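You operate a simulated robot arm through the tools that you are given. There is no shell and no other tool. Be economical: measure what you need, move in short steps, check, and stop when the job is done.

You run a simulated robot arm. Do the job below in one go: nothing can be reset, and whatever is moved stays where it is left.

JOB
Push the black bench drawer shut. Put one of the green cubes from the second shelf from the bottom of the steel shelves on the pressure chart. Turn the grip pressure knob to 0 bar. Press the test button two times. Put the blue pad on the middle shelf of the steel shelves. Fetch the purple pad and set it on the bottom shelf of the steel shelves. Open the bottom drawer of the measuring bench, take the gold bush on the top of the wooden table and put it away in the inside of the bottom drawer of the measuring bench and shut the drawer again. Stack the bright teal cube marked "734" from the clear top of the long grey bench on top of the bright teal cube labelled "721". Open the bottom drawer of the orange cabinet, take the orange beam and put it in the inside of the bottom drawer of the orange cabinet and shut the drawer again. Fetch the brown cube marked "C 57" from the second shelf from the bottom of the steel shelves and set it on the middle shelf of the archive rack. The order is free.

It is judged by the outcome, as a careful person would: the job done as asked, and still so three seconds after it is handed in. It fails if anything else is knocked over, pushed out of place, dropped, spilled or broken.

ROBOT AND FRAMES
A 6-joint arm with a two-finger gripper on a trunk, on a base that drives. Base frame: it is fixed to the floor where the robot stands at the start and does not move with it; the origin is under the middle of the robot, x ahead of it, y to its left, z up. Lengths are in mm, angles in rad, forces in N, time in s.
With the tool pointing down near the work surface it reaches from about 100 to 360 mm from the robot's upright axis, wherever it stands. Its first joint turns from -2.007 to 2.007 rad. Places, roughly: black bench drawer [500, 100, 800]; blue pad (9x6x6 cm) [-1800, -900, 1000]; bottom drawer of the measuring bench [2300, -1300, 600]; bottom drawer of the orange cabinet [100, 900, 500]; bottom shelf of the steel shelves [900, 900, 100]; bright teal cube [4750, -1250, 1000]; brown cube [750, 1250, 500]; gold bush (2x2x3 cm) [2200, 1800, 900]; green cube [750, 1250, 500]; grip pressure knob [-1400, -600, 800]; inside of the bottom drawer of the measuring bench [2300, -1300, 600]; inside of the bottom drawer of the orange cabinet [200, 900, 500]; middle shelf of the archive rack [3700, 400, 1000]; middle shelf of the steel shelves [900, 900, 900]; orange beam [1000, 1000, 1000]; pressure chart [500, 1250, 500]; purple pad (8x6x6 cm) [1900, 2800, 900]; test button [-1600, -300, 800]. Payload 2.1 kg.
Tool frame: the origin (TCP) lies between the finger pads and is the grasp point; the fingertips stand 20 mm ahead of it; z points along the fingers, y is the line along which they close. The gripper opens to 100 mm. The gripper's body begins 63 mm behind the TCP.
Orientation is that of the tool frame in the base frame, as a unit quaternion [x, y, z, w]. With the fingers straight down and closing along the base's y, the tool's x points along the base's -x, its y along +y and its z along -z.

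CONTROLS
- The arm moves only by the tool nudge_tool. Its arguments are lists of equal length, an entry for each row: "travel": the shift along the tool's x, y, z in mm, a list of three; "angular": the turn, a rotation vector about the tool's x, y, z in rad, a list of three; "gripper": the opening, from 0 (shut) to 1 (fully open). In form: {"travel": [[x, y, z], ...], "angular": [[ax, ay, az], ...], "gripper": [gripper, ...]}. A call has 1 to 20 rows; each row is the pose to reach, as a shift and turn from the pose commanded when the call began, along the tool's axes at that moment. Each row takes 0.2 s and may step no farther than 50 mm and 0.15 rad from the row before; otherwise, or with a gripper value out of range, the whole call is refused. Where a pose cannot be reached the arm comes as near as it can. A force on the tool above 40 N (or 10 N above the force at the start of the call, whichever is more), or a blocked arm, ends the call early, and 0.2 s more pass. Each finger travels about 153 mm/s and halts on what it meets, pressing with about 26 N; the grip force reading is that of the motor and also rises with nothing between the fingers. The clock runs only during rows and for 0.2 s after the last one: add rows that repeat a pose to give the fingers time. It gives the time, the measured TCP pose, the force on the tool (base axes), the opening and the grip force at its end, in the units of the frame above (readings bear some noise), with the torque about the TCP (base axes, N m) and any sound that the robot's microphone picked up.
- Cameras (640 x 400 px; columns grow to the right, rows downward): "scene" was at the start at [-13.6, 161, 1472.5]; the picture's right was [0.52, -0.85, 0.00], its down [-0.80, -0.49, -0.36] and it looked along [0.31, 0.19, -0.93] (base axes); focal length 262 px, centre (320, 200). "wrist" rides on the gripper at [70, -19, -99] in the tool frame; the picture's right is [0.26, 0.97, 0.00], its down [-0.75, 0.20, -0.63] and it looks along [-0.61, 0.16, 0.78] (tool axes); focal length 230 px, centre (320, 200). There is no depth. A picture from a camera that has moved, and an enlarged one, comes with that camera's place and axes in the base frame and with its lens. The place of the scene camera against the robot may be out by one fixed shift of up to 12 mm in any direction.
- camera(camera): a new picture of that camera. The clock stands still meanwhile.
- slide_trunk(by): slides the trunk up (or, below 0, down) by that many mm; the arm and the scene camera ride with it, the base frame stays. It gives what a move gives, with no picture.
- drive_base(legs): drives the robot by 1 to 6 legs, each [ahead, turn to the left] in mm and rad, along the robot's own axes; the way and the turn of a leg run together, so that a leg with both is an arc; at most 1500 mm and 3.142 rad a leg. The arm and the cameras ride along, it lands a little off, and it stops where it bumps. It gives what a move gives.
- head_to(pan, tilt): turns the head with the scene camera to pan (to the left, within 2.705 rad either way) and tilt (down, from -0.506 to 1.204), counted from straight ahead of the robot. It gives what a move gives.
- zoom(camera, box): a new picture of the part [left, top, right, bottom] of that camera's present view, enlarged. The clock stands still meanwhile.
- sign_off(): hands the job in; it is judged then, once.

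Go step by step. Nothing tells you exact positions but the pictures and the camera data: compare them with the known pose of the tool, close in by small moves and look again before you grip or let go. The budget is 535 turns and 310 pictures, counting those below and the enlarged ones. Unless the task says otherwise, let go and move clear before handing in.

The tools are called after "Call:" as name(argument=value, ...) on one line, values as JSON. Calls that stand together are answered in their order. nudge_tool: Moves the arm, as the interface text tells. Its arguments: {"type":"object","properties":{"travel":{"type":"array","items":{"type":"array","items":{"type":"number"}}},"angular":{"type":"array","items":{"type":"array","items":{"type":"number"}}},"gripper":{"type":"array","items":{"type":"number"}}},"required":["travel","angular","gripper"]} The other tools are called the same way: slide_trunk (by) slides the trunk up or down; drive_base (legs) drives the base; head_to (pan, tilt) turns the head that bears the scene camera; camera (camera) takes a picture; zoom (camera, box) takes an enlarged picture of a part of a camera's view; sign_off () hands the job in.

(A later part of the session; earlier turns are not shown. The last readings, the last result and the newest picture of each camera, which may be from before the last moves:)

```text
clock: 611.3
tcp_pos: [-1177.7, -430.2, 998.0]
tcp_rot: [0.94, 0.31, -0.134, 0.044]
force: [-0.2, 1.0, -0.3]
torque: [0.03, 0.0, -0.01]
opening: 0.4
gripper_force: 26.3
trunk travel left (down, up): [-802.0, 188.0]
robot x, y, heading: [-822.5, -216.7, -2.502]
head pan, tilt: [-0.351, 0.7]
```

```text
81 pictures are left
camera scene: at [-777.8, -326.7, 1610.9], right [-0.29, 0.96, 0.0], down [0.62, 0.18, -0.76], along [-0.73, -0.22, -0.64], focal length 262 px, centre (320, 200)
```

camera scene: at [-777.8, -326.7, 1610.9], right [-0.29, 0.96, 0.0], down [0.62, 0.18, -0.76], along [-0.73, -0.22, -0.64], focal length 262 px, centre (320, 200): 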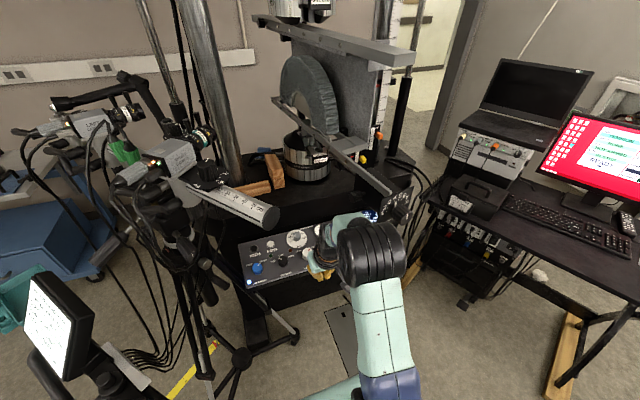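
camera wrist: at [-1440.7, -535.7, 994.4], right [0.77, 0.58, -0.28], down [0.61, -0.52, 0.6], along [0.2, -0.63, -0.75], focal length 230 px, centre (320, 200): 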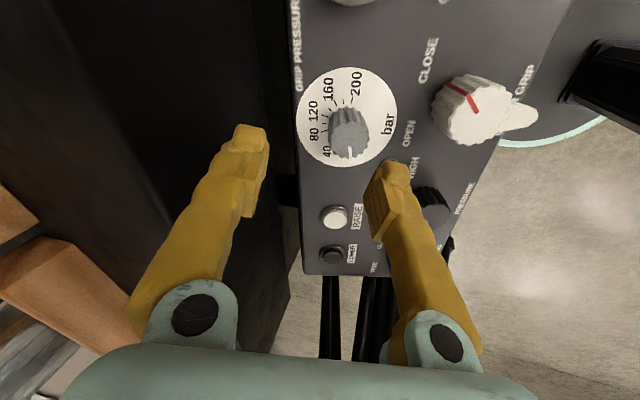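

My arm hides the pendant. Shifting 330 mm to the right for a view.

Call:
drive_base(legs=[[-60, 0], [0, -1.574], [330, 0], [0, 1.571]])

Call:
head_to(pan=0.15, tilt=0.75)

Call:
camera(camera="scene")

```text
clock: 621.6
tcp_pos: [-1324.8, -152.2, 997.7]
tcp_rot: [0.935, 0.325, -0.133, 0.047]
force: [1.0, -0.6, -0.1]
torque: [-0.01, 0.03, 0.02]
opening: 0.0
gripper_force: 26.1
trunk travel left (down, up): [-802.0, 188.0]
robot x, y, heading: [-982.4, 73.5, -2.468]
head pan, tilt: [-0.351, 0.7]
```

```text
clock: 622.5
tcp_pos: [-1324.2, -151.5, 998.1]
tcp_rot: [0.936, 0.324, -0.133, 0.046]
force: [-0.1, -0.1, -1.2]
torque: [0.02, -0.02, -0.05]
opening: 0.1
gripper_force: 25.6
trunk travel left (down, up): [-802.0, 188.0]
robot x, y, heading: [-982.3, 72.0, -2.469]
head pan, tilt: [0.15, 0.75]
```

```text
80 pictures are left
camera scene: at [-905.5, -69.5, 1606.7], right [-0.73, 0.68, 0.0], down [0.46, 0.5, -0.73], along [-0.5, -0.54, -0.68], focal length 262 px, centre (320, 200)
```

scene: 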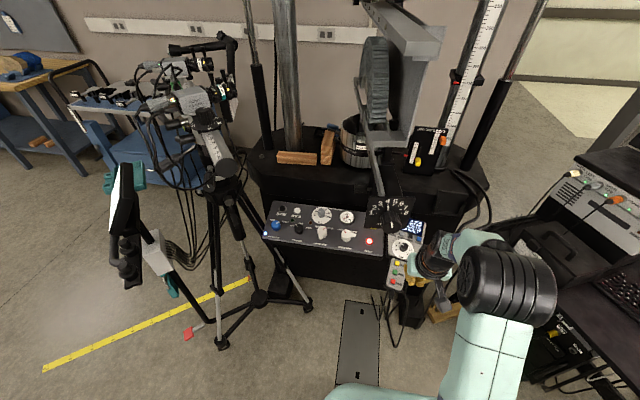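

Call:
zoom(camera="scene", box=[350, 200, 450, 300])

Call:
camera(camera="wrist")

```text
4.00 times, centred on (400, 250) of scene
camera zoom: at [-905.5, -69.5, 1606.7], right [-0.73, 0.68, 0.0], down [0.46, 0.5, -0.73], along [-0.5, -0.54, -0.68], focal length 1048 px, centre (0, 0)
```

zoom: 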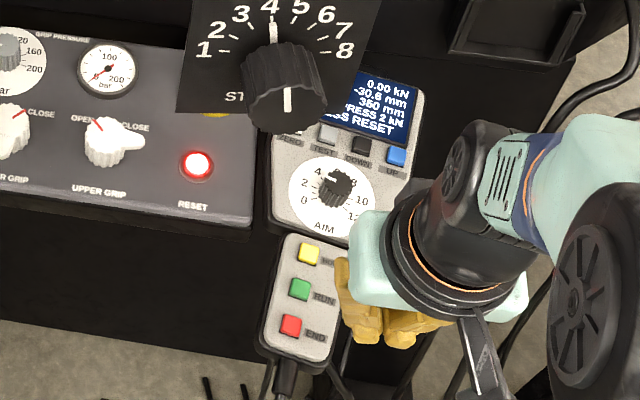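

```text
78 pictures are left
camera wrist: at [-1261.2, -79.8, 1074.6], right [0.79, -0.61, -0.07], down [-0.3, -0.5, 0.81], along [-0.53, -0.62, -0.58], focal length 230 px, centre (320, 200)
```

wrist: 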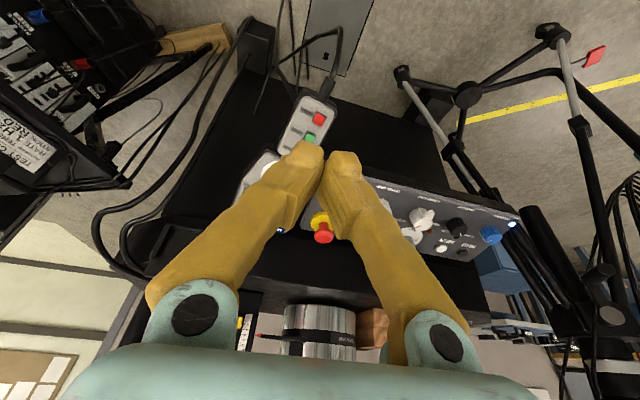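

The unit's second button from the left is labelled TEST (grey, near (-1597, -344, ~805)). A plate with the stage dial hangs in front of it, so I'll come from the right with the tool yawed left. Setting that pose up here.

Call:
nudge_tool(travel=[[0, 0, 0], [0, 0, 0], [0, 0, 0], [0, 0, 0], [0, 0, 0], [0, 0, 0], [0, 0, 0], [0, 0, 0]], angular=[[-0.04, 0, -0.138], [-0.08, 0, -0.277], [-0.12, 0, -0.415], [-0.16, 0, -0.553], [-0.2, 0, -0.691], [-0.24, 0, -0.83], [-0.28, 0, -0.968], [-0.32, 0, -1.106]], gripper=[0, 0, 0, 0, 0, 0, 0, 0])

Call:
nudge_tool(travel=[[0, 0, 0], [0, 0, 0], [0, 0, 0]], angular=[[0, -0.1, 0], [0, -0.21, 0], [0, -0.32, 0]], gripper=[0, 0, 0])

Call:
camera(camera="scene")

```text
clock: 624.3
tcp_pos: [-1324.2, -152.4, 998.8]
tcp_rot: [0.607, 0.783, -0.086, 0.11]
force: [0.4, -0.1, -0.2]
torque: [-0.02, 0.02, -0.03]
opening: 0.0
gripper_force: 26.1
trunk travel left (down, up): [-802.0, 188.0]
robot x, y, heading: [-980.6, 70.6, -2.473]
head pan, tilt: [0.15, 0.75]
```

```text
clock: 625.1
tcp_pos: [-1324.4, -151.3, 998.6]
tcp_rot: [0.586, 0.753, -0.183, 0.234]
force: [-0.5, -0.2, -0.2]
torque: [0.03, 0.02, -0.02]
opening: 0.0
gripper_force: 25.9
trunk travel left (down, up): [-802.0, 188.0]
robot x, y, heading: [-980.8, 72.8, -2.471]
head pan, tilt: [0.15, 0.75]
```

```text
77 pictures are left
camera scene: at [-905.7, -69.2, 1606.8], right [-0.73, 0.68, 0.0], down [0.46, 0.5, -0.73], along [-0.5, -0.54, -0.68], focal length 262 px, centre (320, 200)
```

scene: 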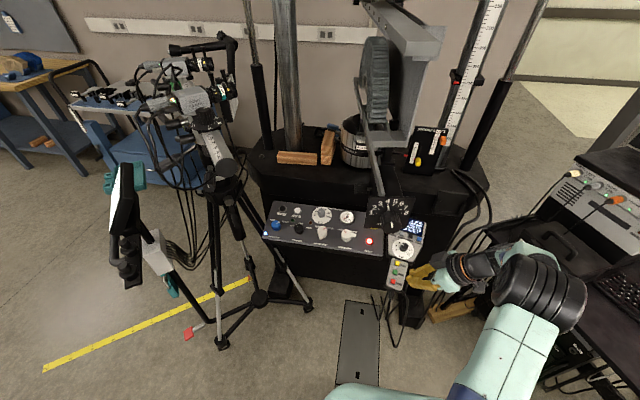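

Driving to the right-hand side of the unit, then pivoting left over it at height.

Call:
drive_base(legs=[[0, -0.378], [364, 0], [0, 0.45]])

Call:
camera(camera="wrist")

Call:
head_to(pan=0.0, tilt=0.8)

Call:
camera(camera="scene")

```text
clock: 629.9
tcp_pos: [-1657.9, -281.8, 998.6]
tcp_rot: [0.559, 0.774, -0.174, 0.241]
force: [-0.8, -0.3, -0.1]
torque: [0.04, 0.0, -0.02]
opening: 0.1
gripper_force: 25.9
trunk travel left (down, up): [-802.0, 188.0]
robot x, y, heading: [-1328.1, -33.7, -2.4]
head pan, tilt: [0.15, 0.75]
```

```text
76 pictures are left
camera wrist: at [-1710.8, -180.4, 1041.5], right [0.85, 0.5, -0.15], down [0.27, -0.19, 0.94], along [0.45, -0.84, -0.3], focal length 230 px, centre (320, 200)
```

wrist: 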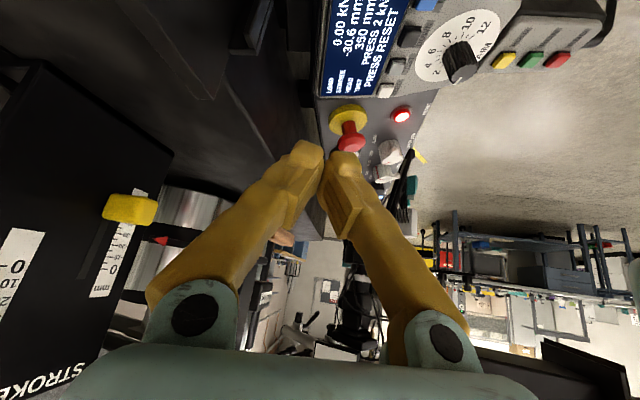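

```text
clock: 630.6
tcp_pos: [-1658.3, -281.8, 999.5]
tcp_rot: [0.56, 0.774, -0.174, 0.239]
force: [-0.4, -0.1, 0.5]
torque: [-0.02, 0.0, -0.01]
opening: 0.0
gripper_force: 25.5
trunk travel left (down, up): [-802.0, 188.0]
robot x, y, heading: [-1333.6, -38.6, -2.4]
head pan, tilt: [0.0, 0.799]
```

```text
75 pictures are left
camera scene: at [-1253.8, -159.6, 1602.7], right [-0.68, 0.74, 0.0], down [0.53, 0.48, -0.7], along [-0.51, -0.47, -0.72], focal length 262 px, centre (320, 200)
```

scene: 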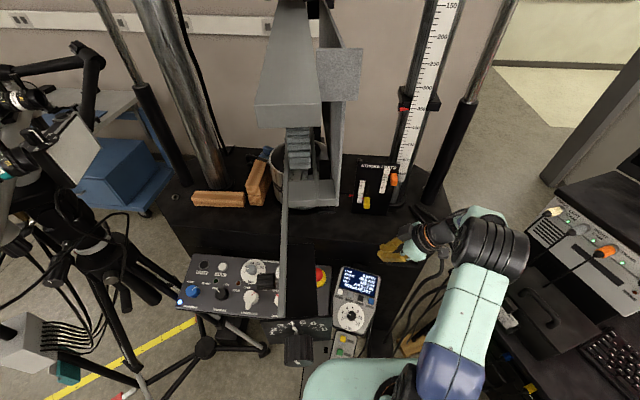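

I can see the unit's four buttons next to the display. Zooming to confirm the TEST label.

Call:
zoom(camera="wrist", box=[310, 0, 510, 125])

```text
3.20 times, centred on (410, 62) of wrist
camera zoom: at [-1710.6, -180.4, 1041.6], right [0.85, 0.5, -0.15], down [0.27, -0.19, 0.94], along [0.45, -0.84, -0.3], focal length 736 px, centre (32, 640)
```

zoom: 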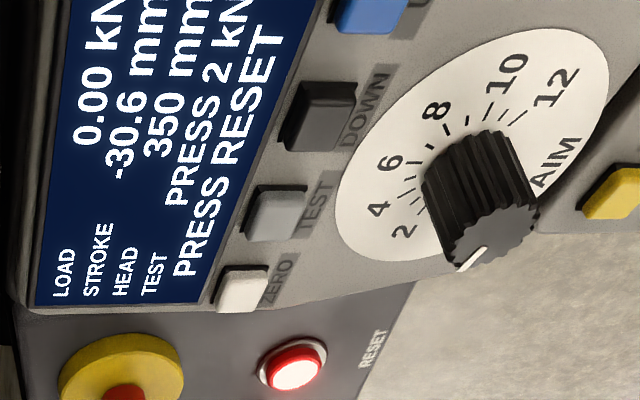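

TEST is the grey second button, confirmed. Backing 40 mm and pivoting left to bring the tip above it.

Call:
drive_base(legs=[[-40, 0], [0, 0.25]])

Call:
camera(camera="wrist")

```text
clock: 632.3
tcp_pos: [-1557.2, -326.0, 1000.8]
tcp_rot: [0.459, 0.838, -0.143, 0.26]
force: [0.2, 0.4, -0.2]
torque: [0.03, 0.01, 0.01]
opening: 0.1
gripper_force: 26.1
trunk travel left (down, up): [-802.0, 188.0]
robot x, y, heading: [-1303.5, -8.2, -2.149]
head pan, tilt: [0.0, 0.799]
```

```text
73 pictures are left
camera wrist: at [-1632.8, -242.8, 1041.7], right [0.7, 0.7, -0.15], down [0.31, -0.11, 0.94], along [0.64, -0.71, -0.3], focal length 230 px, centre (320, 200)
```

wrist: 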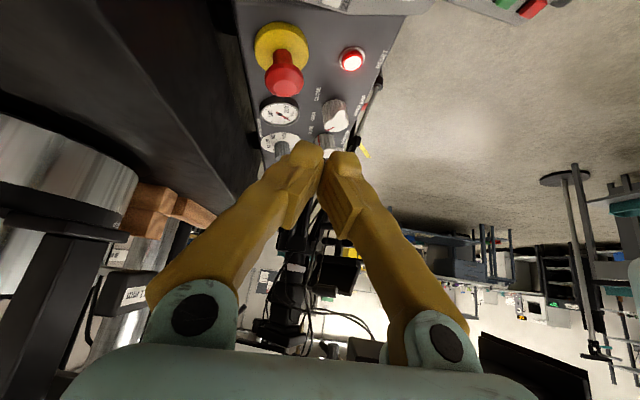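

The unit is out of frame here; I'll pivot back slightly and lower a little for a better triangulation.

Call:
drive_base(legs=[[0, -0.15]])

Call:
slide_trunk(by=-70)

Call:
zoom(camera="wrist", box=[280, 0, 440, 100])

```text
clock: 633.4
tcp_pos: [-1601.7, -285.4, 998.7]
tcp_rot: [0.52, 0.801, -0.162, 0.249]
force: [0.5, 0.4, 0.8]
torque: [-0.01, -0.01, 0.0]
opening: 0.0
gripper_force: 25.7
trunk travel left (down, up): [-802.0, 188.0]
robot x, y, heading: [-1301.4, -3.2, -2.299]
head pan, tilt: [0.0, 0.799]
```

```text
clock: 634.5
tcp_pos: [-1602.1, -287.2, 928.1]
tcp_rot: [0.52, 0.802, -0.161, 0.248]
force: [-0.1, 0.1, 0.8]
torque: [-0.01, 0.0, -0.01]
opening: 0.0
gripper_force: 26.2
trunk travel left (down, up): [-732.0, 258.0]
robot x, y, heading: [-1302.9, -5.8, -2.297]
head pan, tilt: [0.0, 0.799]
```

```text
4.00 times, centred on (360, 50) of wrist
camera zoom: at [-1664.2, -191.2, 971.6], right [0.8, 0.59, -0.15], down [0.29, -0.16, 0.94], along [0.53, -0.79, -0.3], focal length 920 px, centre (160, 800)
```

zoom: 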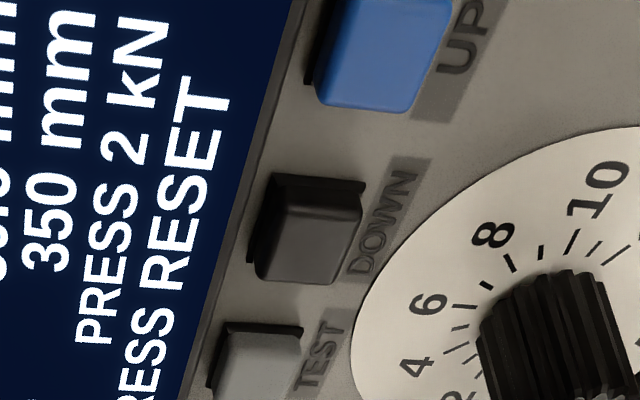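

TEST triangulates to (-1578, -310, 833). A small pivot brings the tip right above it; then I lower to just above.

Call:
drive_base(legs=[[0, 0.084]])

Call:
slide_trunk(by=-45)

Call:
camera(camera="wrist")

Call:
head_to(pan=0.1, tilt=1.0)

Call:
camera(camera="scene")

```text
clock: 635.4
tcp_pos: [-1577.8, -310.4, 928.8]
tcp_rot: [0.487, 0.822, -0.151, 0.255]
force: [-0.2, -0.4, -0.3]
torque: [-0.01, 0.03, 0.0]
opening: 0.0
gripper_force: 26.2
trunk travel left (down, up): [-732.0, 258.0]
robot x, y, heading: [-1305.5, -7.7, -2.215]
head pan, tilt: [0.0, 0.799]
```

```text
clock: 636.2
tcp_pos: [-1577.1, -310.1, 883.7]
tcp_rot: [0.486, 0.822, -0.151, 0.255]
force: [0.3, -0.1, 0.2]
torque: [0.01, -0.01, -0.01]
opening: 0.3
gripper_force: 25.9
trunk travel left (down, up): [-687.0, 303.0]
robot x, y, heading: [-1301.5, -7.0, -2.212]
head pan, tilt: [0.0, 0.799]
```

```text
71 pictures are left
camera wrist: at [-1647.9, -220.6, 926.5], right [0.74, 0.65, -0.15], down [0.3, -0.13, 0.94], along [0.6, -0.75, -0.3], focal length 230 px, centre (320, 200)
```

wrist: 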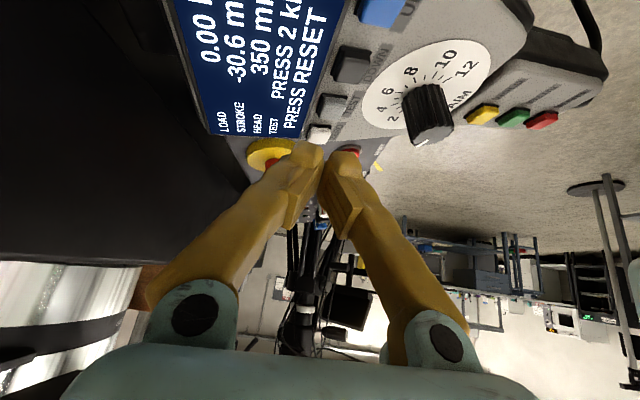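

```text
clock: 637.0
tcp_pos: [-1576.3, -311.2, 884.4]
tcp_rot: [0.486, 0.822, -0.151, 0.255]
force: [0.5, 0.7, 0.0]
torque: [0.02, -0.01, 0.0]
opening: 0.1
gripper_force: 26.3
trunk travel left (down, up): [-687.0, 303.0]
robot x, y, heading: [-1304.9, -5.4, -2.218]
head pan, tilt: [0.099, 1.0]
```

```text
70 pictures are left
camera scene: at [-1191.8, -110.9, 1472.6], right [-0.86, 0.52, 0.0], down [0.44, 0.72, -0.54], along [-0.28, -0.46, -0.84], focal length 262 px, centre (320, 200)
```

scene: 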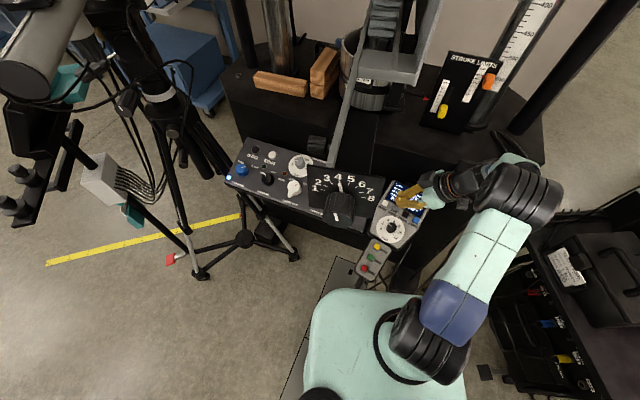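

The tip is directly above TEST. Lowering to near contact, then pressing with the arm.

Call:
slide_trunk(by=-22)

Call:
nudge_tool(travel=[[1.7, 0, 2.5], [3.4, 0, 4.9], [5.1, 0, 7.4], [6.9, 0, 9.8]], angular=[[0, 0, 0], [0, 0, 0], [0, 0, 0], [0, 0, 0]], gripper=[0, 0, 0, 0])

Call:
camera(camera="wrist")

```text
clock: 637.6
tcp_pos: [-1577.4, -309.5, 861.2]
tcp_rot: [0.487, 0.822, -0.151, 0.255]
force: [0.5, 0.3, 0.9]
torque: [-0.02, -0.02, -0.01]
opening: 0.0
gripper_force: 26.6
trunk travel left (down, up): [-665.0, 325.0]
robot x, y, heading: [-1299.8, -6.8, -2.216]
head pan, tilt: [0.099, 1.0]
```

```text
clock: 638.6
tcp_pos: [-1578.1, -309.1, 849.9]
tcp_rot: [0.487, 0.822, -0.15, 0.254]
force: [0.2, 0.4, -0.1]
torque: [-0.01, -0.03, 0.03]
opening: 0.1
gripper_force: 26.0
trunk travel left (down, up): [-665.0, 325.0]
robot x, y, heading: [-1304.5, -8.1, -2.218]
head pan, tilt: [0.099, 1.0]
```

```text
69 pictures are left
camera wrist: at [-1648.4, -220.6, 892.7], right [0.74, 0.65, -0.15], down [0.3, -0.13, 0.94], along [0.6, -0.75, -0.3], focal length 230 px, centre (320, 200)
```

wrist: 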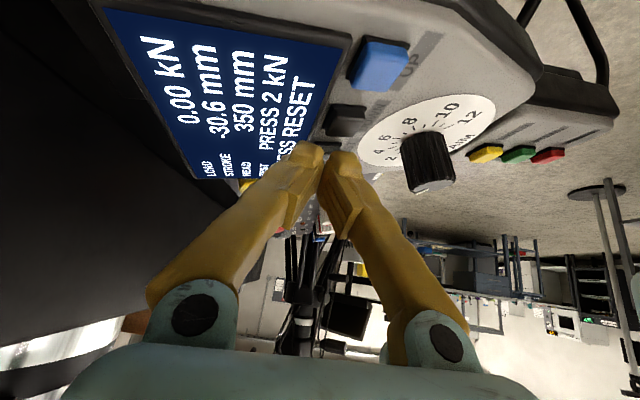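

No contact yet; continuing down in small steps.

Call:
nudge_tool(travel=[[1.7, 0, 2.5], [3.4, 0, 4.9], [5.1, 0, 7.4], [6.9, 0, 9.8]], angular=[[0, 0, 0], [0, 0, 0], [0, 0, 0], [0, 0, 0]], gripper=[0, 0, 0, 0])

Call:
zoom(camera="wrist", box=[240, 60, 440, 185])

```text
clock: 639.6
tcp_pos: [-1575.2, -307.1, 842.7]
tcp_rot: [0.487, 0.822, -0.154, 0.254]
force: [4.3, 4.3, 26.6]
torque: [-0.11, 0.18, -0.11]
opening: 0.1
gripper_force: 26.0
trunk travel left (down, up): [-665.0, 325.0]
robot x, y, heading: [-1299.1, -9.1, -2.216]
head pan, tilt: [0.099, 1.0]
heard: click
```

```text
3.20 times, centred on (340, 122) of wrist
camera zoom: at [-1645.8, -217.7, 884.1], right [0.74, 0.65, -0.15], down [0.31, -0.13, 0.94], along [0.59, -0.75, -0.29], focal length 736 px, centre (256, 448)
```

zoom: 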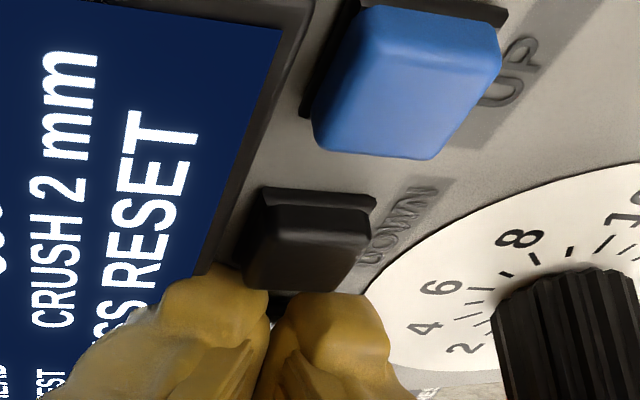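

Heard a click, and the display changed from "PRESS 2 kN" to "CRUSH 2 mm" — one press registered. Lifting and pressing once more.

Call:
nudge_tool(travel=[[-4, 0, -6], [-9, 0, -13], [-9, 0, -13]], angular=[[0, 0, 0], [0, 0, 0], [0, 0, 0]], gripper=[0, 0, 0])

Call:
zoom(camera="wrist", box=[160, 0, 400, 150])

```text
clock: 640.4
tcp_pos: [-1578.4, -309.6, 853.2]
tcp_rot: [0.487, 0.822, -0.151, 0.254]
force: [0.4, -1.2, 0.6]
torque: [-0.01, 0.02, 0.0]
opening: 0.0
gripper_force: 25.8
trunk travel left (down, up): [-665.0, 325.0]
robot x, y, heading: [-1302.1, -7.8, -2.211]
head pan, tilt: [0.099, 1.0]
```

```text
2.67 times, centred on (280, 75) of wrist
camera zoom: at [-1648.1, -220.1, 896.5], right [0.74, 0.65, -0.15], down [0.3, -0.13, 0.94], along [0.6, -0.75, -0.3], focal length 614 px, centre (427, 533)
```

zoom: 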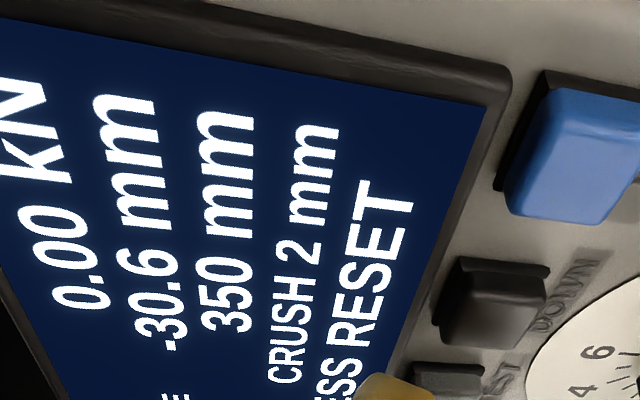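

Call:
nudge_tool(travel=[[3, 0, 4.3], [6, 0, 8.6], [9, 0, 13], [9, 0, 13]], angular=[[0, 0, 0], [0, 0, 0], [0, 0, 0], [0, 0, 0]], gripper=[0, 0, 0, 0])

Call:
nudge_tool(travel=[[-4, 0, -6], [-9, 0, -13], [-17, 0, -25]], angular=[[0, 0, 0], [0, 0, 0], [0, 0, 0]], gripper=[0, 0, 0])

Call:
zoom(camera="wrist", box=[160, 0, 400, 150])

```text
clock: 641.4
tcp_pos: [-1575.8, -307.8, 840.8]
tcp_rot: [0.485, 0.822, -0.155, 0.255]
force: [1.7, 4.2, 33.7]
torque: [-0.16, 0.33, -0.08]
opening: 0.0
gripper_force: 26.3
trunk travel left (down, up): [-665.0, 325.0]
robot x, y, heading: [-1304.9, -13.2, -2.211]
head pan, tilt: [0.099, 1.0]
heard: click
```

```text
clock: 642.2
tcp_pos: [-1577.2, -307.9, 868.5]
tcp_rot: [0.485, 0.823, -0.15, 0.254]
force: [0.2, -0.4, -0.4]
torque: [0.02, 0.0, 0.01]
opening: 0.1
gripper_force: 26.2
trunk travel left (down, up): [-665.0, 325.0]
robot x, y, heading: [-1300.0, -5.0, -2.213]
head pan, tilt: [0.099, 1.0]
```

```text
2.67 times, centred on (280, 75) of wrist
camera zoom: at [-1647.8, -219.6, 911.5], right [0.74, 0.65, -0.15], down [0.3, -0.13, 0.94], along [0.6, -0.75, -0.3], focal length 614 px, centre (427, 533)
```

zoom: 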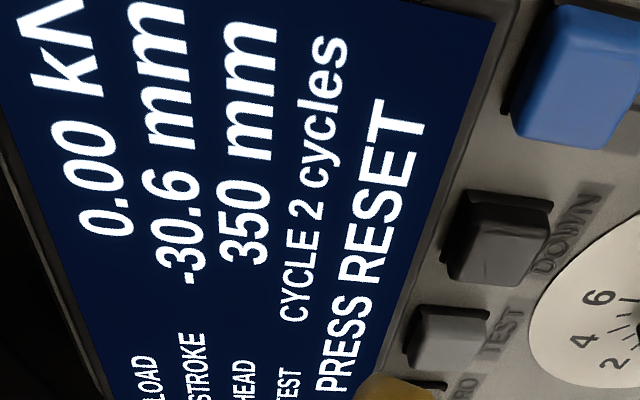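

Two presses registered ("CYCLE 2 cycles"). Now the blue pad on the machine table: I'll raise and back away to view it from above.

Call:
slide_trunk(by=320)

Call:
drive_base(legs=[[0, -0.3], [-150, 0]])

Call:
head_to(pan=0.3, tilt=0.75)

Call:
camera(camera="scene")

```text
clock: 645.4
tcp_pos: [-1577.9, -308.6, 1189.2]
tcp_rot: [0.487, 0.822, -0.151, 0.256]
force: [0.9, -0.5, 0.9]
torque: [-0.02, 0.0, 0.04]
opening: 0.0
gripper_force: 25.6
trunk travel left (down, up): [-985.0, 5.0]
robot x, y, heading: [-1298.5, -6.4, -2.214]
head pan, tilt: [0.099, 1.0]
```

```text
clock: 647.8
tcp_pos: [-1543.8, -133.3, 1185.2]
tcp_rot: [0.605, 0.74, -0.182, 0.231]
force: [0.5, 0.5, -0.2]
torque: [-0.01, 0.02, -0.04]
opening: 0.2
gripper_force: 26.1
trunk travel left (down, up): [-985.0, 5.0]
robot x, y, heading: [-1177.1, 80.5, -2.515]
head pan, tilt: [0.099, 1.0]
```

```text
clock: 648.5
tcp_pos: [-1535.2, -126.2, 1188.1]
tcp_rot: [0.605, 0.739, -0.187, 0.229]
force: [-0.1, -0.2, 0.4]
torque: [0.05, -0.03, 0.0]
opening: 0.0
gripper_force: 25.9
trunk travel left (down, up): [-985.0, 5.0]
robot x, y, heading: [-1180.5, 81.3, -2.521]
head pan, tilt: [0.3, 0.75]
```

```text
65 pictures are left
camera scene: at [-1103.5, -73.9, 1789.6], right [-0.8, 0.6, 0.0], down [0.41, 0.55, -0.73], along [-0.44, -0.58, -0.68], focal length 262 px, centre (320, 200)
```

scene: 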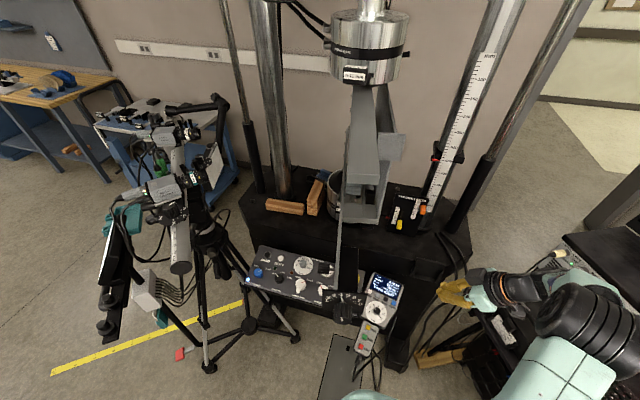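

Call:
zoom(camera="scene", box=[240, 150, 400, 250])

```text
4.00 times, centred on (320, 200) of scene
camera zoom: at [-1103.5, -73.9, 1789.6], right [-0.8, 0.6, 0.0], down [0.41, 0.55, -0.73], along [-0.44, -0.58, -0.68], focal length 1048 px, centre (320, 200)
```

zoom: 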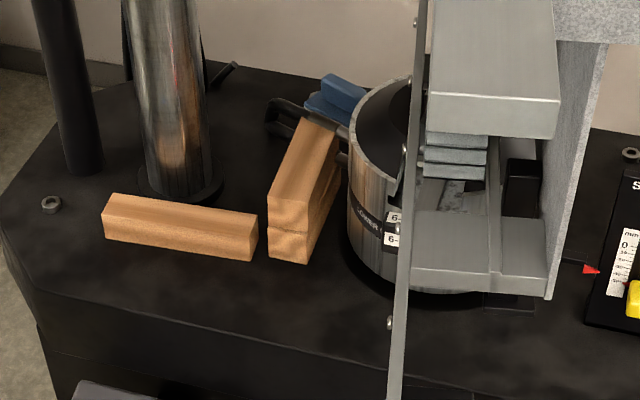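

The pad sits behind the wooden stack, beyond reach from the front. I'll go around the tripod to the machine's left side; first straightening the tool.

Call:
nudge_tool(travel=[[0, 0, 0], [0, 0, 0], [0, 0, 0], [0, 0, 0], [0, 0, 0], [0, 0, 0], [0, 0, 0], [0, 0, 0]], angular=[[0.082, 0, 0.118], [0.164, 0, 0.236], [0.246, 0, 0.354], [0.328, 0, 0.472], [0.41, 0, 0.59], [0.492, 0, 0.708], [0.574, 0, 0.826], [0.656, 0, 0.944]], gripper=[0, 0.5, 0.9, 0.9, 0.9, 0.9, 0.9, 0.9])

Call:
drive_base(legs=[[-500, 0], [0, 1.587], [1500, 0], [170, 0], [0, -1.571], [700, 0]])

Call:
head_to(pan=-0.5, tilt=0.45)

Call:
camera(camera="scene")

```text
clock: 650.3
tcp_pos: [-1531.7, -125.7, 1189.7]
tcp_rot: [0.908, 0.294, -0.285, 0.088]
force: [-0.2, -0.4, 0.3]
torque: [-0.01, 0.0, 0.03]
opening: 90.0
gripper_force: 0.1
trunk travel left (down, up): [-985.0, 5.0]
robot x, y, heading: [-1182.1, 81.1, -2.519]
head pan, tilt: [0.3, 0.75]
```

```text
clock: 672.5
tcp_pos: [-681.2, -1626.1, 1190.5]
tcp_rot: [0.905, 0.304, -0.283, 0.092]
force: [0.5, 0.5, -0.8]
torque: [-0.01, 0.03, 0.03]
opening: 89.9
gripper_force: 0.1
trunk travel left (down, up): [-985.0, 5.0]
robot x, y, heading: [-337.3, -1412.6, -2.489]
head pan, tilt: [0.3, 0.75]
```

```text
clock: 673.7
tcp_pos: [-683.3, -1626.1, 1188.6]
tcp_rot: [0.905, 0.304, -0.284, 0.093]
force: [0.2, 0.3, 0.8]
torque: [-0.03, 0.02, 0.01]
opening: 90.3
gripper_force: 0.1
trunk travel left (down, up): [-985.0, 5.0]
robot x, y, heading: [-335.1, -1412.0, -2.495]
head pan, tilt: [-0.499, 0.45]
```

```text
63 pictures are left
camera scene: at [-294.8, -1508.9, 1816.1], right [-0.15, 0.99, 0.0], down [0.43, 0.07, -0.9], along [-0.89, -0.13, -0.44], focal length 262 px, centre (320, 200)
```

scene: 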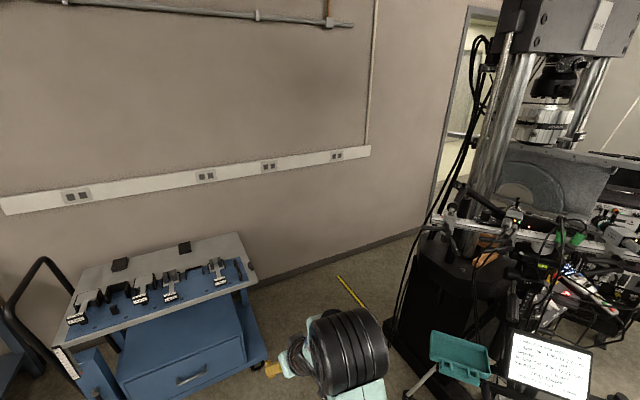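

The machine's back side is open, so I'll drive behind it: around between the cart and the tripod.

Call:
drive_base(legs=[[0, -0.389], [799, 0], [0, -0.354]])

Call:
head_to(pan=0.0, tilt=0.55)

Call:
camera(camera="scene")

```text
clock: 680.2
tcp_pos: [-1505.5, -1522.2, 1189.2]
tcp_rot: [0.953, -0.055, -0.298, -0.021]
force: [0.0, 0.0, -0.1]
torque: [0.01, -0.02, 0.01]
opening: 89.7
gripper_force: 0.0
trunk travel left (down, up): [-985.0, 5.0]
robot x, y, heading: [-1107.0, -1606.9, 3.019]
head pan, tilt: [-0.499, 0.45]
```

```text
clock: 681.1
tcp_pos: [-1504.0, -1520.4, 1189.4]
tcp_rot: [0.953, -0.055, -0.297, -0.02]
force: [0.0, -0.1, 0.3]
torque: [-0.01, 0.02, 0.03]
opening: 90.2
gripper_force: 0.0
trunk travel left (down, up): [-985.0, 5.0]
robot x, y, heading: [-1107.3, -1605.0, 3.023]
head pan, tilt: [0.0, 0.55]
```

```text
62 pictures are left
camera scene: at [-1152.4, -1750.4, 1807.1], right [0.12, 0.99, 0.0], down [0.52, -0.06, -0.85], along [-0.85, 0.1, -0.52], focal length 262 px, centre (320, 200)
```

scene: 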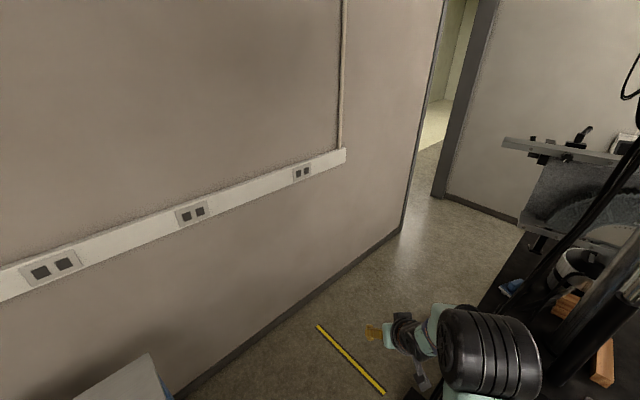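

The blue pad is visible from this side at about (n -1965, t 290). Continuing behind the machine and turning to face it.

Call:
drive_base(legs=[[807, 0], [0, -0.815], [370, 0], [0, -1.571]])

Call:
camera(camera="scene")

Call:
camera(camera="wrist")

```text
clock: 691.6
tcp_pos: [-1995.2, -826.7, 1181.4]
tcp_rot: [-0.596, 0.741, 0.206, 0.229]
force: [-21.1, -14.7, 18.6]
torque: [-0.12, -1.05, -0.56]
opening: 84.4
gripper_force: 0.0
trunk travel left (down, up): [-985.0, 5.0]
robot x, y, heading: [-2108.3, -1202.5, 1.39]
head pan, tilt: [0.0, 0.55]
stopped in leg 4: the force on the tool passed its limit at 51 N (the readings are from after the stop); the commanded pose is now the measured one
```

```text
61 pictures are left
camera scene: at [-2282.4, -1165.3, 1805.6], right [0.98, -0.18, 0.02], down [-0.07, -0.51, -0.86], along [0.16, 0.84, -0.52], focal length 262 px, centre (320, 200)
```

scene: 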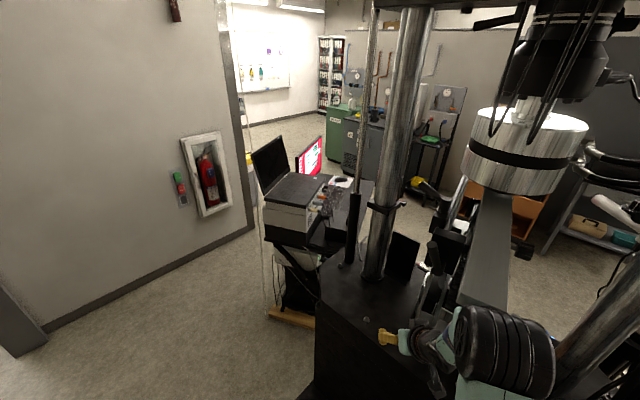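

```text
60 pictures are left
camera wrist: at [-1998.3, -943.7, 1220.6], right [-0.99, -0.01, -0.12], down [-0.12, 0.27, 0.96], along [0.03, 0.96, -0.27], focal length 230 px, centre (320, 200)
```

wrist: 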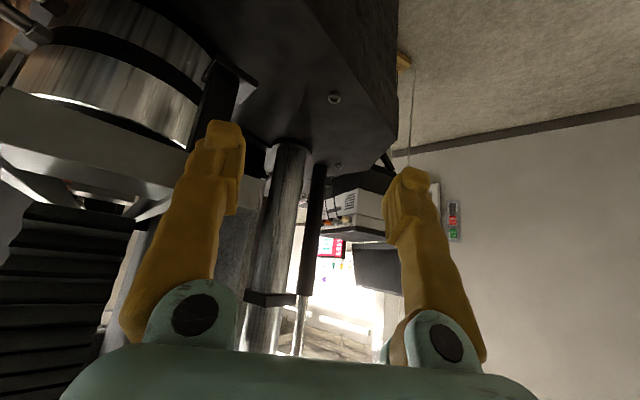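

The open finger touched the fixture while turning. Turning back to release and backing away.

Call:
drive_base(legs=[[0, 0.3], [-60, 0]])

Call:
camera(camera="scene")

```text
clock: 692.4
tcp_pos: [-1976.9, -836.5, 1169.6]
tcp_rot: [-0.604, 0.742, 0.203, 0.208]
force: [-2.5, -5.9, -10.8]
torque: [0.1, 0.61, -0.3]
opening: 87.4
gripper_force: 0.0
trunk travel left (down, up): [-985.0, 5.0]
robot x, y, heading: [-2110.0, -1207.9, 1.399]
head pan, tilt: [0.0, 0.55]
stopped in leg 1: the robot was blocked; the commanded pose is now the measured one
```

```text
59 pictures are left
camera scene: at [-2247.7, -1169.0, 1806.7], right [0.99, -0.17, 0.0], down [-0.09, -0.51, -0.86], along [0.14, 0.84, -0.52], focal length 262 px, centre (320, 200)
```

scene: 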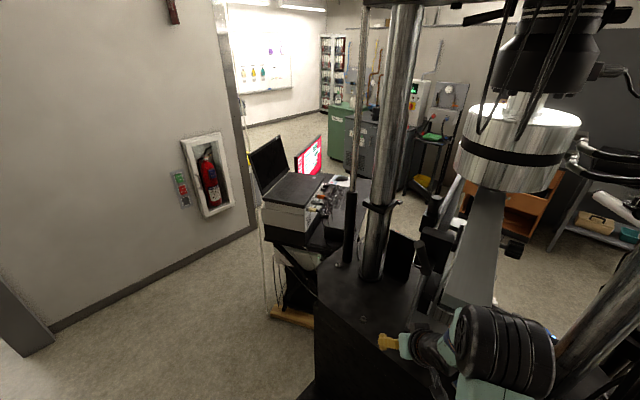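

Call:
drive_base(legs=[[-80, 0]])

Call:
camera(camera="wrist")

```text
clock: 693.4
tcp_pos: [-1988.9, -901.4, 1166.0]
tcp_rot: [-0.606, 0.741, 0.202, 0.207]
force: [-0.3, -1.6, 0.9]
torque: [0.09, -0.01, -0.01]
opening: 90.2
gripper_force: 0.0
trunk travel left (down, up): [-985.0, 5.0]
robot x, y, heading: [-2118.5, -1282.6, 1.401]
head pan, tilt: [0.0, 0.55]
```

```text
58 pictures are left
camera wrist: at [-1987.9, -1016.8, 1208.1], right [-0.99, -0.03, -0.1], down [-0.1, 0.3, 0.95], along [0.0, 0.95, -0.3], focal length 230 px, centre (320, 200)
```

wrist: 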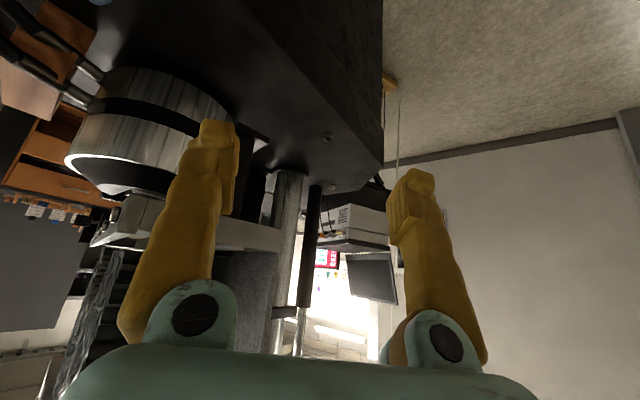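

Free again. I'll back further away from the machine, then line up with the pad facing it squarely.

Call:
drive_base(legs=[[-150, 0], [0, 0.807], [190, 0], [0, -1.571]])

Call:
camera(camera="scene")

Call:
camera(camera="wrist")

```text
clock: 694.5
tcp_pos: [-1997.2, -1050.3, 1216.7]
tcp_rot: [-0.567, 0.741, 0.241, 0.268]
force: [1.4, 5.5, -2.4]
torque: [-0.2, 0.08, -0.03]
opening: 89.8
gripper_force: 0.1
trunk travel left (down, up): [-985.0, 5.0]
robot x, y, heading: [-2132.8, -1363.8, 1.401]
head pan, tilt: [0.0, 0.55]
stopped in leg 1: the robot was blocked; the commanded pose is now the measured one
```

```text
57 pictures are left
camera scene: at [-2286.2, -1408.2, 1812.2], right [0.99, -0.17, 0.0], down [-0.08, -0.47, -0.88], along [0.15, 0.87, -0.48], focal length 262 px, centre (320, 200)
```

scene: 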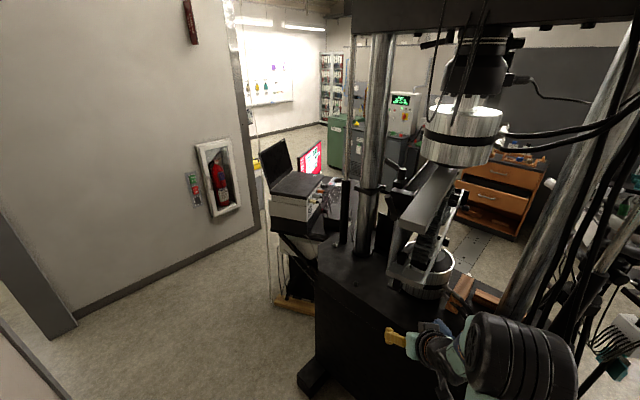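

```text
56 pictures are left
camera wrist: at [-2006.9, -1171.9, 1241.9], right [-0.99, 0.05, -0.12], down [-0.11, 0.17, 0.98], along [0.07, 0.98, -0.16], focal length 230 px, centre (320, 200)
```

wrist: 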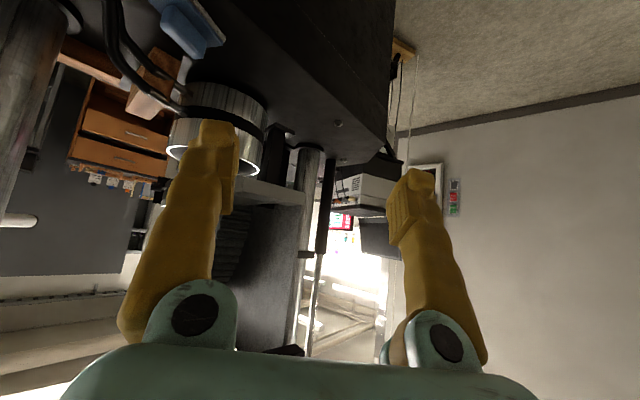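

Blocked while backing; let me look behind and to the side to see what's in the way.

Call:
head_to(pan=2.6, tilt=0.8)

Call:
camera(camera="scene")

Call:
head_to(pan=-0.9, tilt=0.9)

Call:
camera(camera="scene")

```text
clock: 696.9
tcp_pos: [-1990.5, -1011.5, 1201.0]
tcp_rot: [-0.572, 0.744, 0.231, 0.256]
force: [-0.1, -0.2, 0.0]
torque: [0.02, -0.01, 0.01]
opening: 90.1
gripper_force: 0.0
trunk travel left (down, up): [-985.0, 5.0]
robot x, y, heading: [-2132.4, -1359.5, 1.4]
head pan, tilt: [2.601, 0.799]
```

```text
55 pictures are left
camera scene: at [-2338.3, -1475.5, 1785.0], right [-0.76, 0.65, 0.0], down [0.47, 0.55, -0.69], along [-0.45, -0.53, -0.72], focal length 262 px, centre (320, 200)
```

scene: 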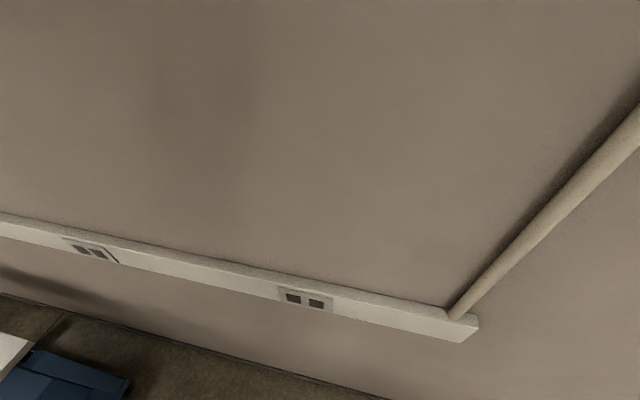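

```text
clock: 699.8
tcp_pos: [-1988.9, -1007.4, 1200.1]
tcp_rot: [-0.573, 0.744, 0.231, 0.254]
force: [0.1, -0.1, 0.3]
torque: [0.0, 0.03, -0.02]
opening: 90.1
gripper_force: 0.0
trunk travel left (down, up): [-985.0, 5.0]
robot x, y, heading: [-2137.2, -1361.0, 1.402]
head pan, tilt: [-0.901, 0.901]
```

```text
54 pictures are left
camera scene: at [-2218.0, -1369.9, 1777.8], right [0.48, -0.88, 0.0], down [-0.69, -0.38, -0.62], along [0.54, 0.3, -0.78], focal length 262 px, centre (320, 200)
```

scene: 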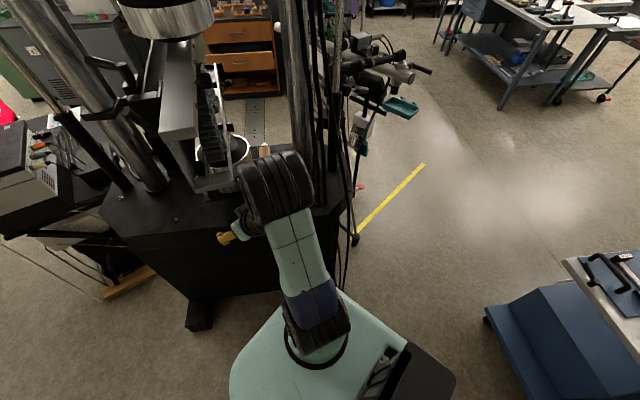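

All settled and free. Lining up: turn to run parallel to the machine, shift, then face it.

Call:
drive_base(legs=[[0, 0.806], [150, 0], [0, -1.571]])

Call:
head_to(pan=0.0, tilt=0.85)

Call:
camera(camera="scene")

Call:
camera(camera="wrist")

```text
clock: 707.0
tcp_pos: [-1874.2, -1078.2, 1199.3]
tcp_rot: [-0.26, 0.902, 0.122, 0.322]
force: [0.2, -0.5, -1.3]
torque: [0.03, 0.0, -0.02]
opening: 89.7
gripper_force: 0.0
trunk travel left (down, up): [-985.0, 5.0]
robot x, y, heading: [-2224.6, -1238.3, 0.653]
head pan, tilt: [-0.901, 0.901]
```

```text
clock: 708.2
tcp_pos: [-1874.9, -1078.5, 1199.1]
tcp_rot: [-0.26, 0.903, 0.121, 0.321]
force: [0.3, -0.2, -1.2]
torque: [0.04, 0.04, 0.0]
opening: 90.0
gripper_force: 0.0
trunk travel left (down, up): [-985.0, 5.0]
robot x, y, heading: [-2222.9, -1239.4, 0.649]
head pan, tilt: [0.0, 0.85]
```

```text
53 pictures are left
camera scene: at [-2294.9, -1125.9, 1781.7], right [0.61, -0.8, 0.0], down [-0.6, -0.46, -0.66], along [0.52, 0.4, -0.75], focal length 262 px, centre (320, 200)
```

scene: 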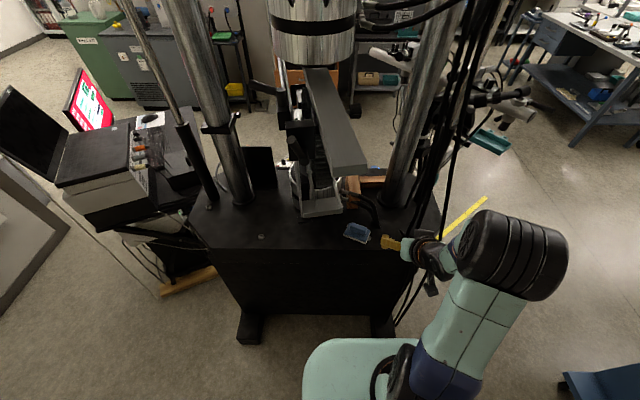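

```text
52 pictures are left
camera wrist: at [-1960.9, -1161.0, 1229.7], right [-0.7, 0.71, -0.12], down [0.06, 0.22, 0.97], along [0.71, 0.67, -0.19], focal length 230 px, centre (320, 200)
```

wrist: 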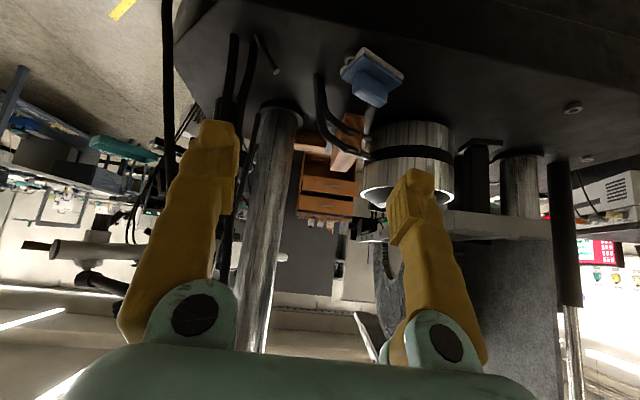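

The pad is at (-1764, -891), turned about 0.33 rad clockwise from square; levers stand about 70 mm to its side. I'll shift 82 mm, yaw the tool to match and lower.

Call:
drive_base(legs=[[0, 1.559], [82, 0], [0, -1.571]])

Call:
nudge_tool(travel=[[0, 0, 0], [0, 0, 0], [0, 0, 0]], angular=[[0.071, 0, 0.084], [0.142, 0, 0.169], [0.213, 0, 0.253]], gripper=[0.8, 0.75, 0.75])

Call:
slide_trunk(by=-130)

Call:
drive_base(legs=[[120, 0]])

Call:
camera(camera="wrist")

```text
clock: 716.9
tcp_pos: [-1918.7, -1023.0, 1199.4]
tcp_rot: [-0.248, 0.906, 0.117, 0.323]
force: [0.3, 0.4, -0.1]
torque: [0.01, -0.01, -0.02]
opening: 89.7
gripper_force: 0.1
trunk travel left (down, up): [-985.0, 5.0]
robot x, y, heading: [-2272.0, -1175.3, 0.622]
head pan, tilt: [0.0, 0.85]
```

```text
clock: 717.7
tcp_pos: [-1901.6, -1069.9, 1205.3]
tcp_rot: [-0.095, 0.938, 0.065, 0.328]
force: [0.5, -0.3, 0.5]
torque: [0.04, 0.04, 0.0]
opening: 75.1
gripper_force: 0.0
out of reach, approached as far as the arm can: row 2, 3
trunk travel left (down, up): [-985.0, 5.0]
robot x, y, heading: [-2272.7, -1174.1, 0.625]
head pan, tilt: [0.0, 0.85]
```

```text
clock: 719.3
tcp_pos: [-1902.8, -1067.3, 1074.0]
tcp_rot: [-0.096, 0.938, 0.063, 0.328]
force: [0.1, -0.3, 0.0]
torque: [-0.02, 0.0, 0.02]
opening: 75.0
gripper_force: 0.1
trunk travel left (down, up): [-855.0, 135.0]
robot x, y, heading: [-2273.8, -1177.3, 0.624]
head pan, tilt: [0.0, 0.85]
```

```text
clock: 720.5
tcp_pos: [-1809.0, -1000.2, 1077.5]
tcp_rot: [-0.096, 0.937, 0.065, 0.33]
force: [-0.6, 0.1, 0.0]
torque: [0.03, 0.0, 0.0]
opening: 75.1
gripper_force: 0.1
trunk travel left (down, up): [-855.0, 135.0]
robot x, y, heading: [-2173.9, -1106.0, 0.627]
head pan, tilt: [0.0, 0.85]
```

```text
51 pictures are left
camera wrist: at [-1916.6, -1047.5, 1108.5], right [-0.41, 0.9, -0.11], down [0.15, 0.18, 0.97], along [0.9, 0.39, -0.21], focal length 230 px, centre (320, 200)
```

wrist: 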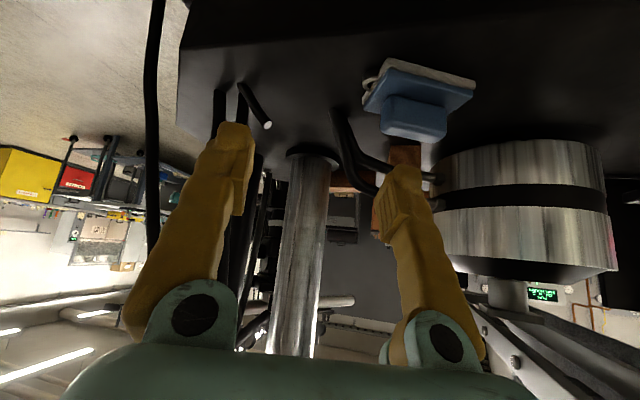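

The tool is turned to match the pad. A 0.14 rad left pivot and 79 mm forward will bring the hand over it.

Call:
drive_base(legs=[[0, 0.1425], [60, 0]])

Call:
camera(camera="wrist")

```text
clock: 722.1
tcp_pos: [-1788.7, -911.6, 1077.1]
tcp_rot: [-0.163, 0.927, 0.091, 0.326]
force: [0.8, 0.3, -0.2]
torque: [0.05, -0.03, -0.01]
opening: 75.1
gripper_force: 0.0
trunk travel left (down, up): [-855.0, 135.0]
robot x, y, heading: [-2133.0, -1061.7, 0.766]
head pan, tilt: [0.0, 0.85]
```

```text
50 pictures are left
camera wrist: at [-1889.2, -974.2, 1110.0], right [-0.54, 0.84, -0.1], down [0.12, 0.2, 0.97], along [0.84, 0.51, -0.2], focal length 230 px, centre (320, 200)
```

wrist: 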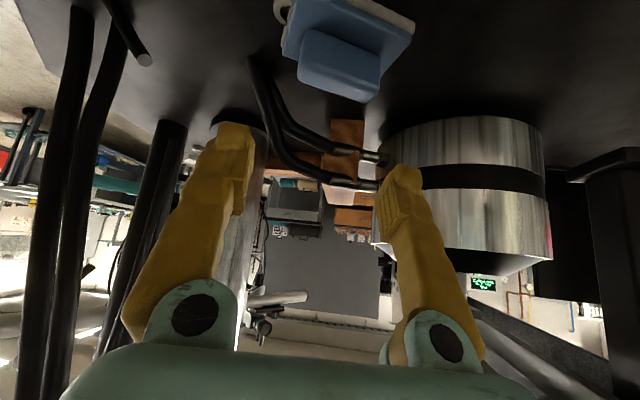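

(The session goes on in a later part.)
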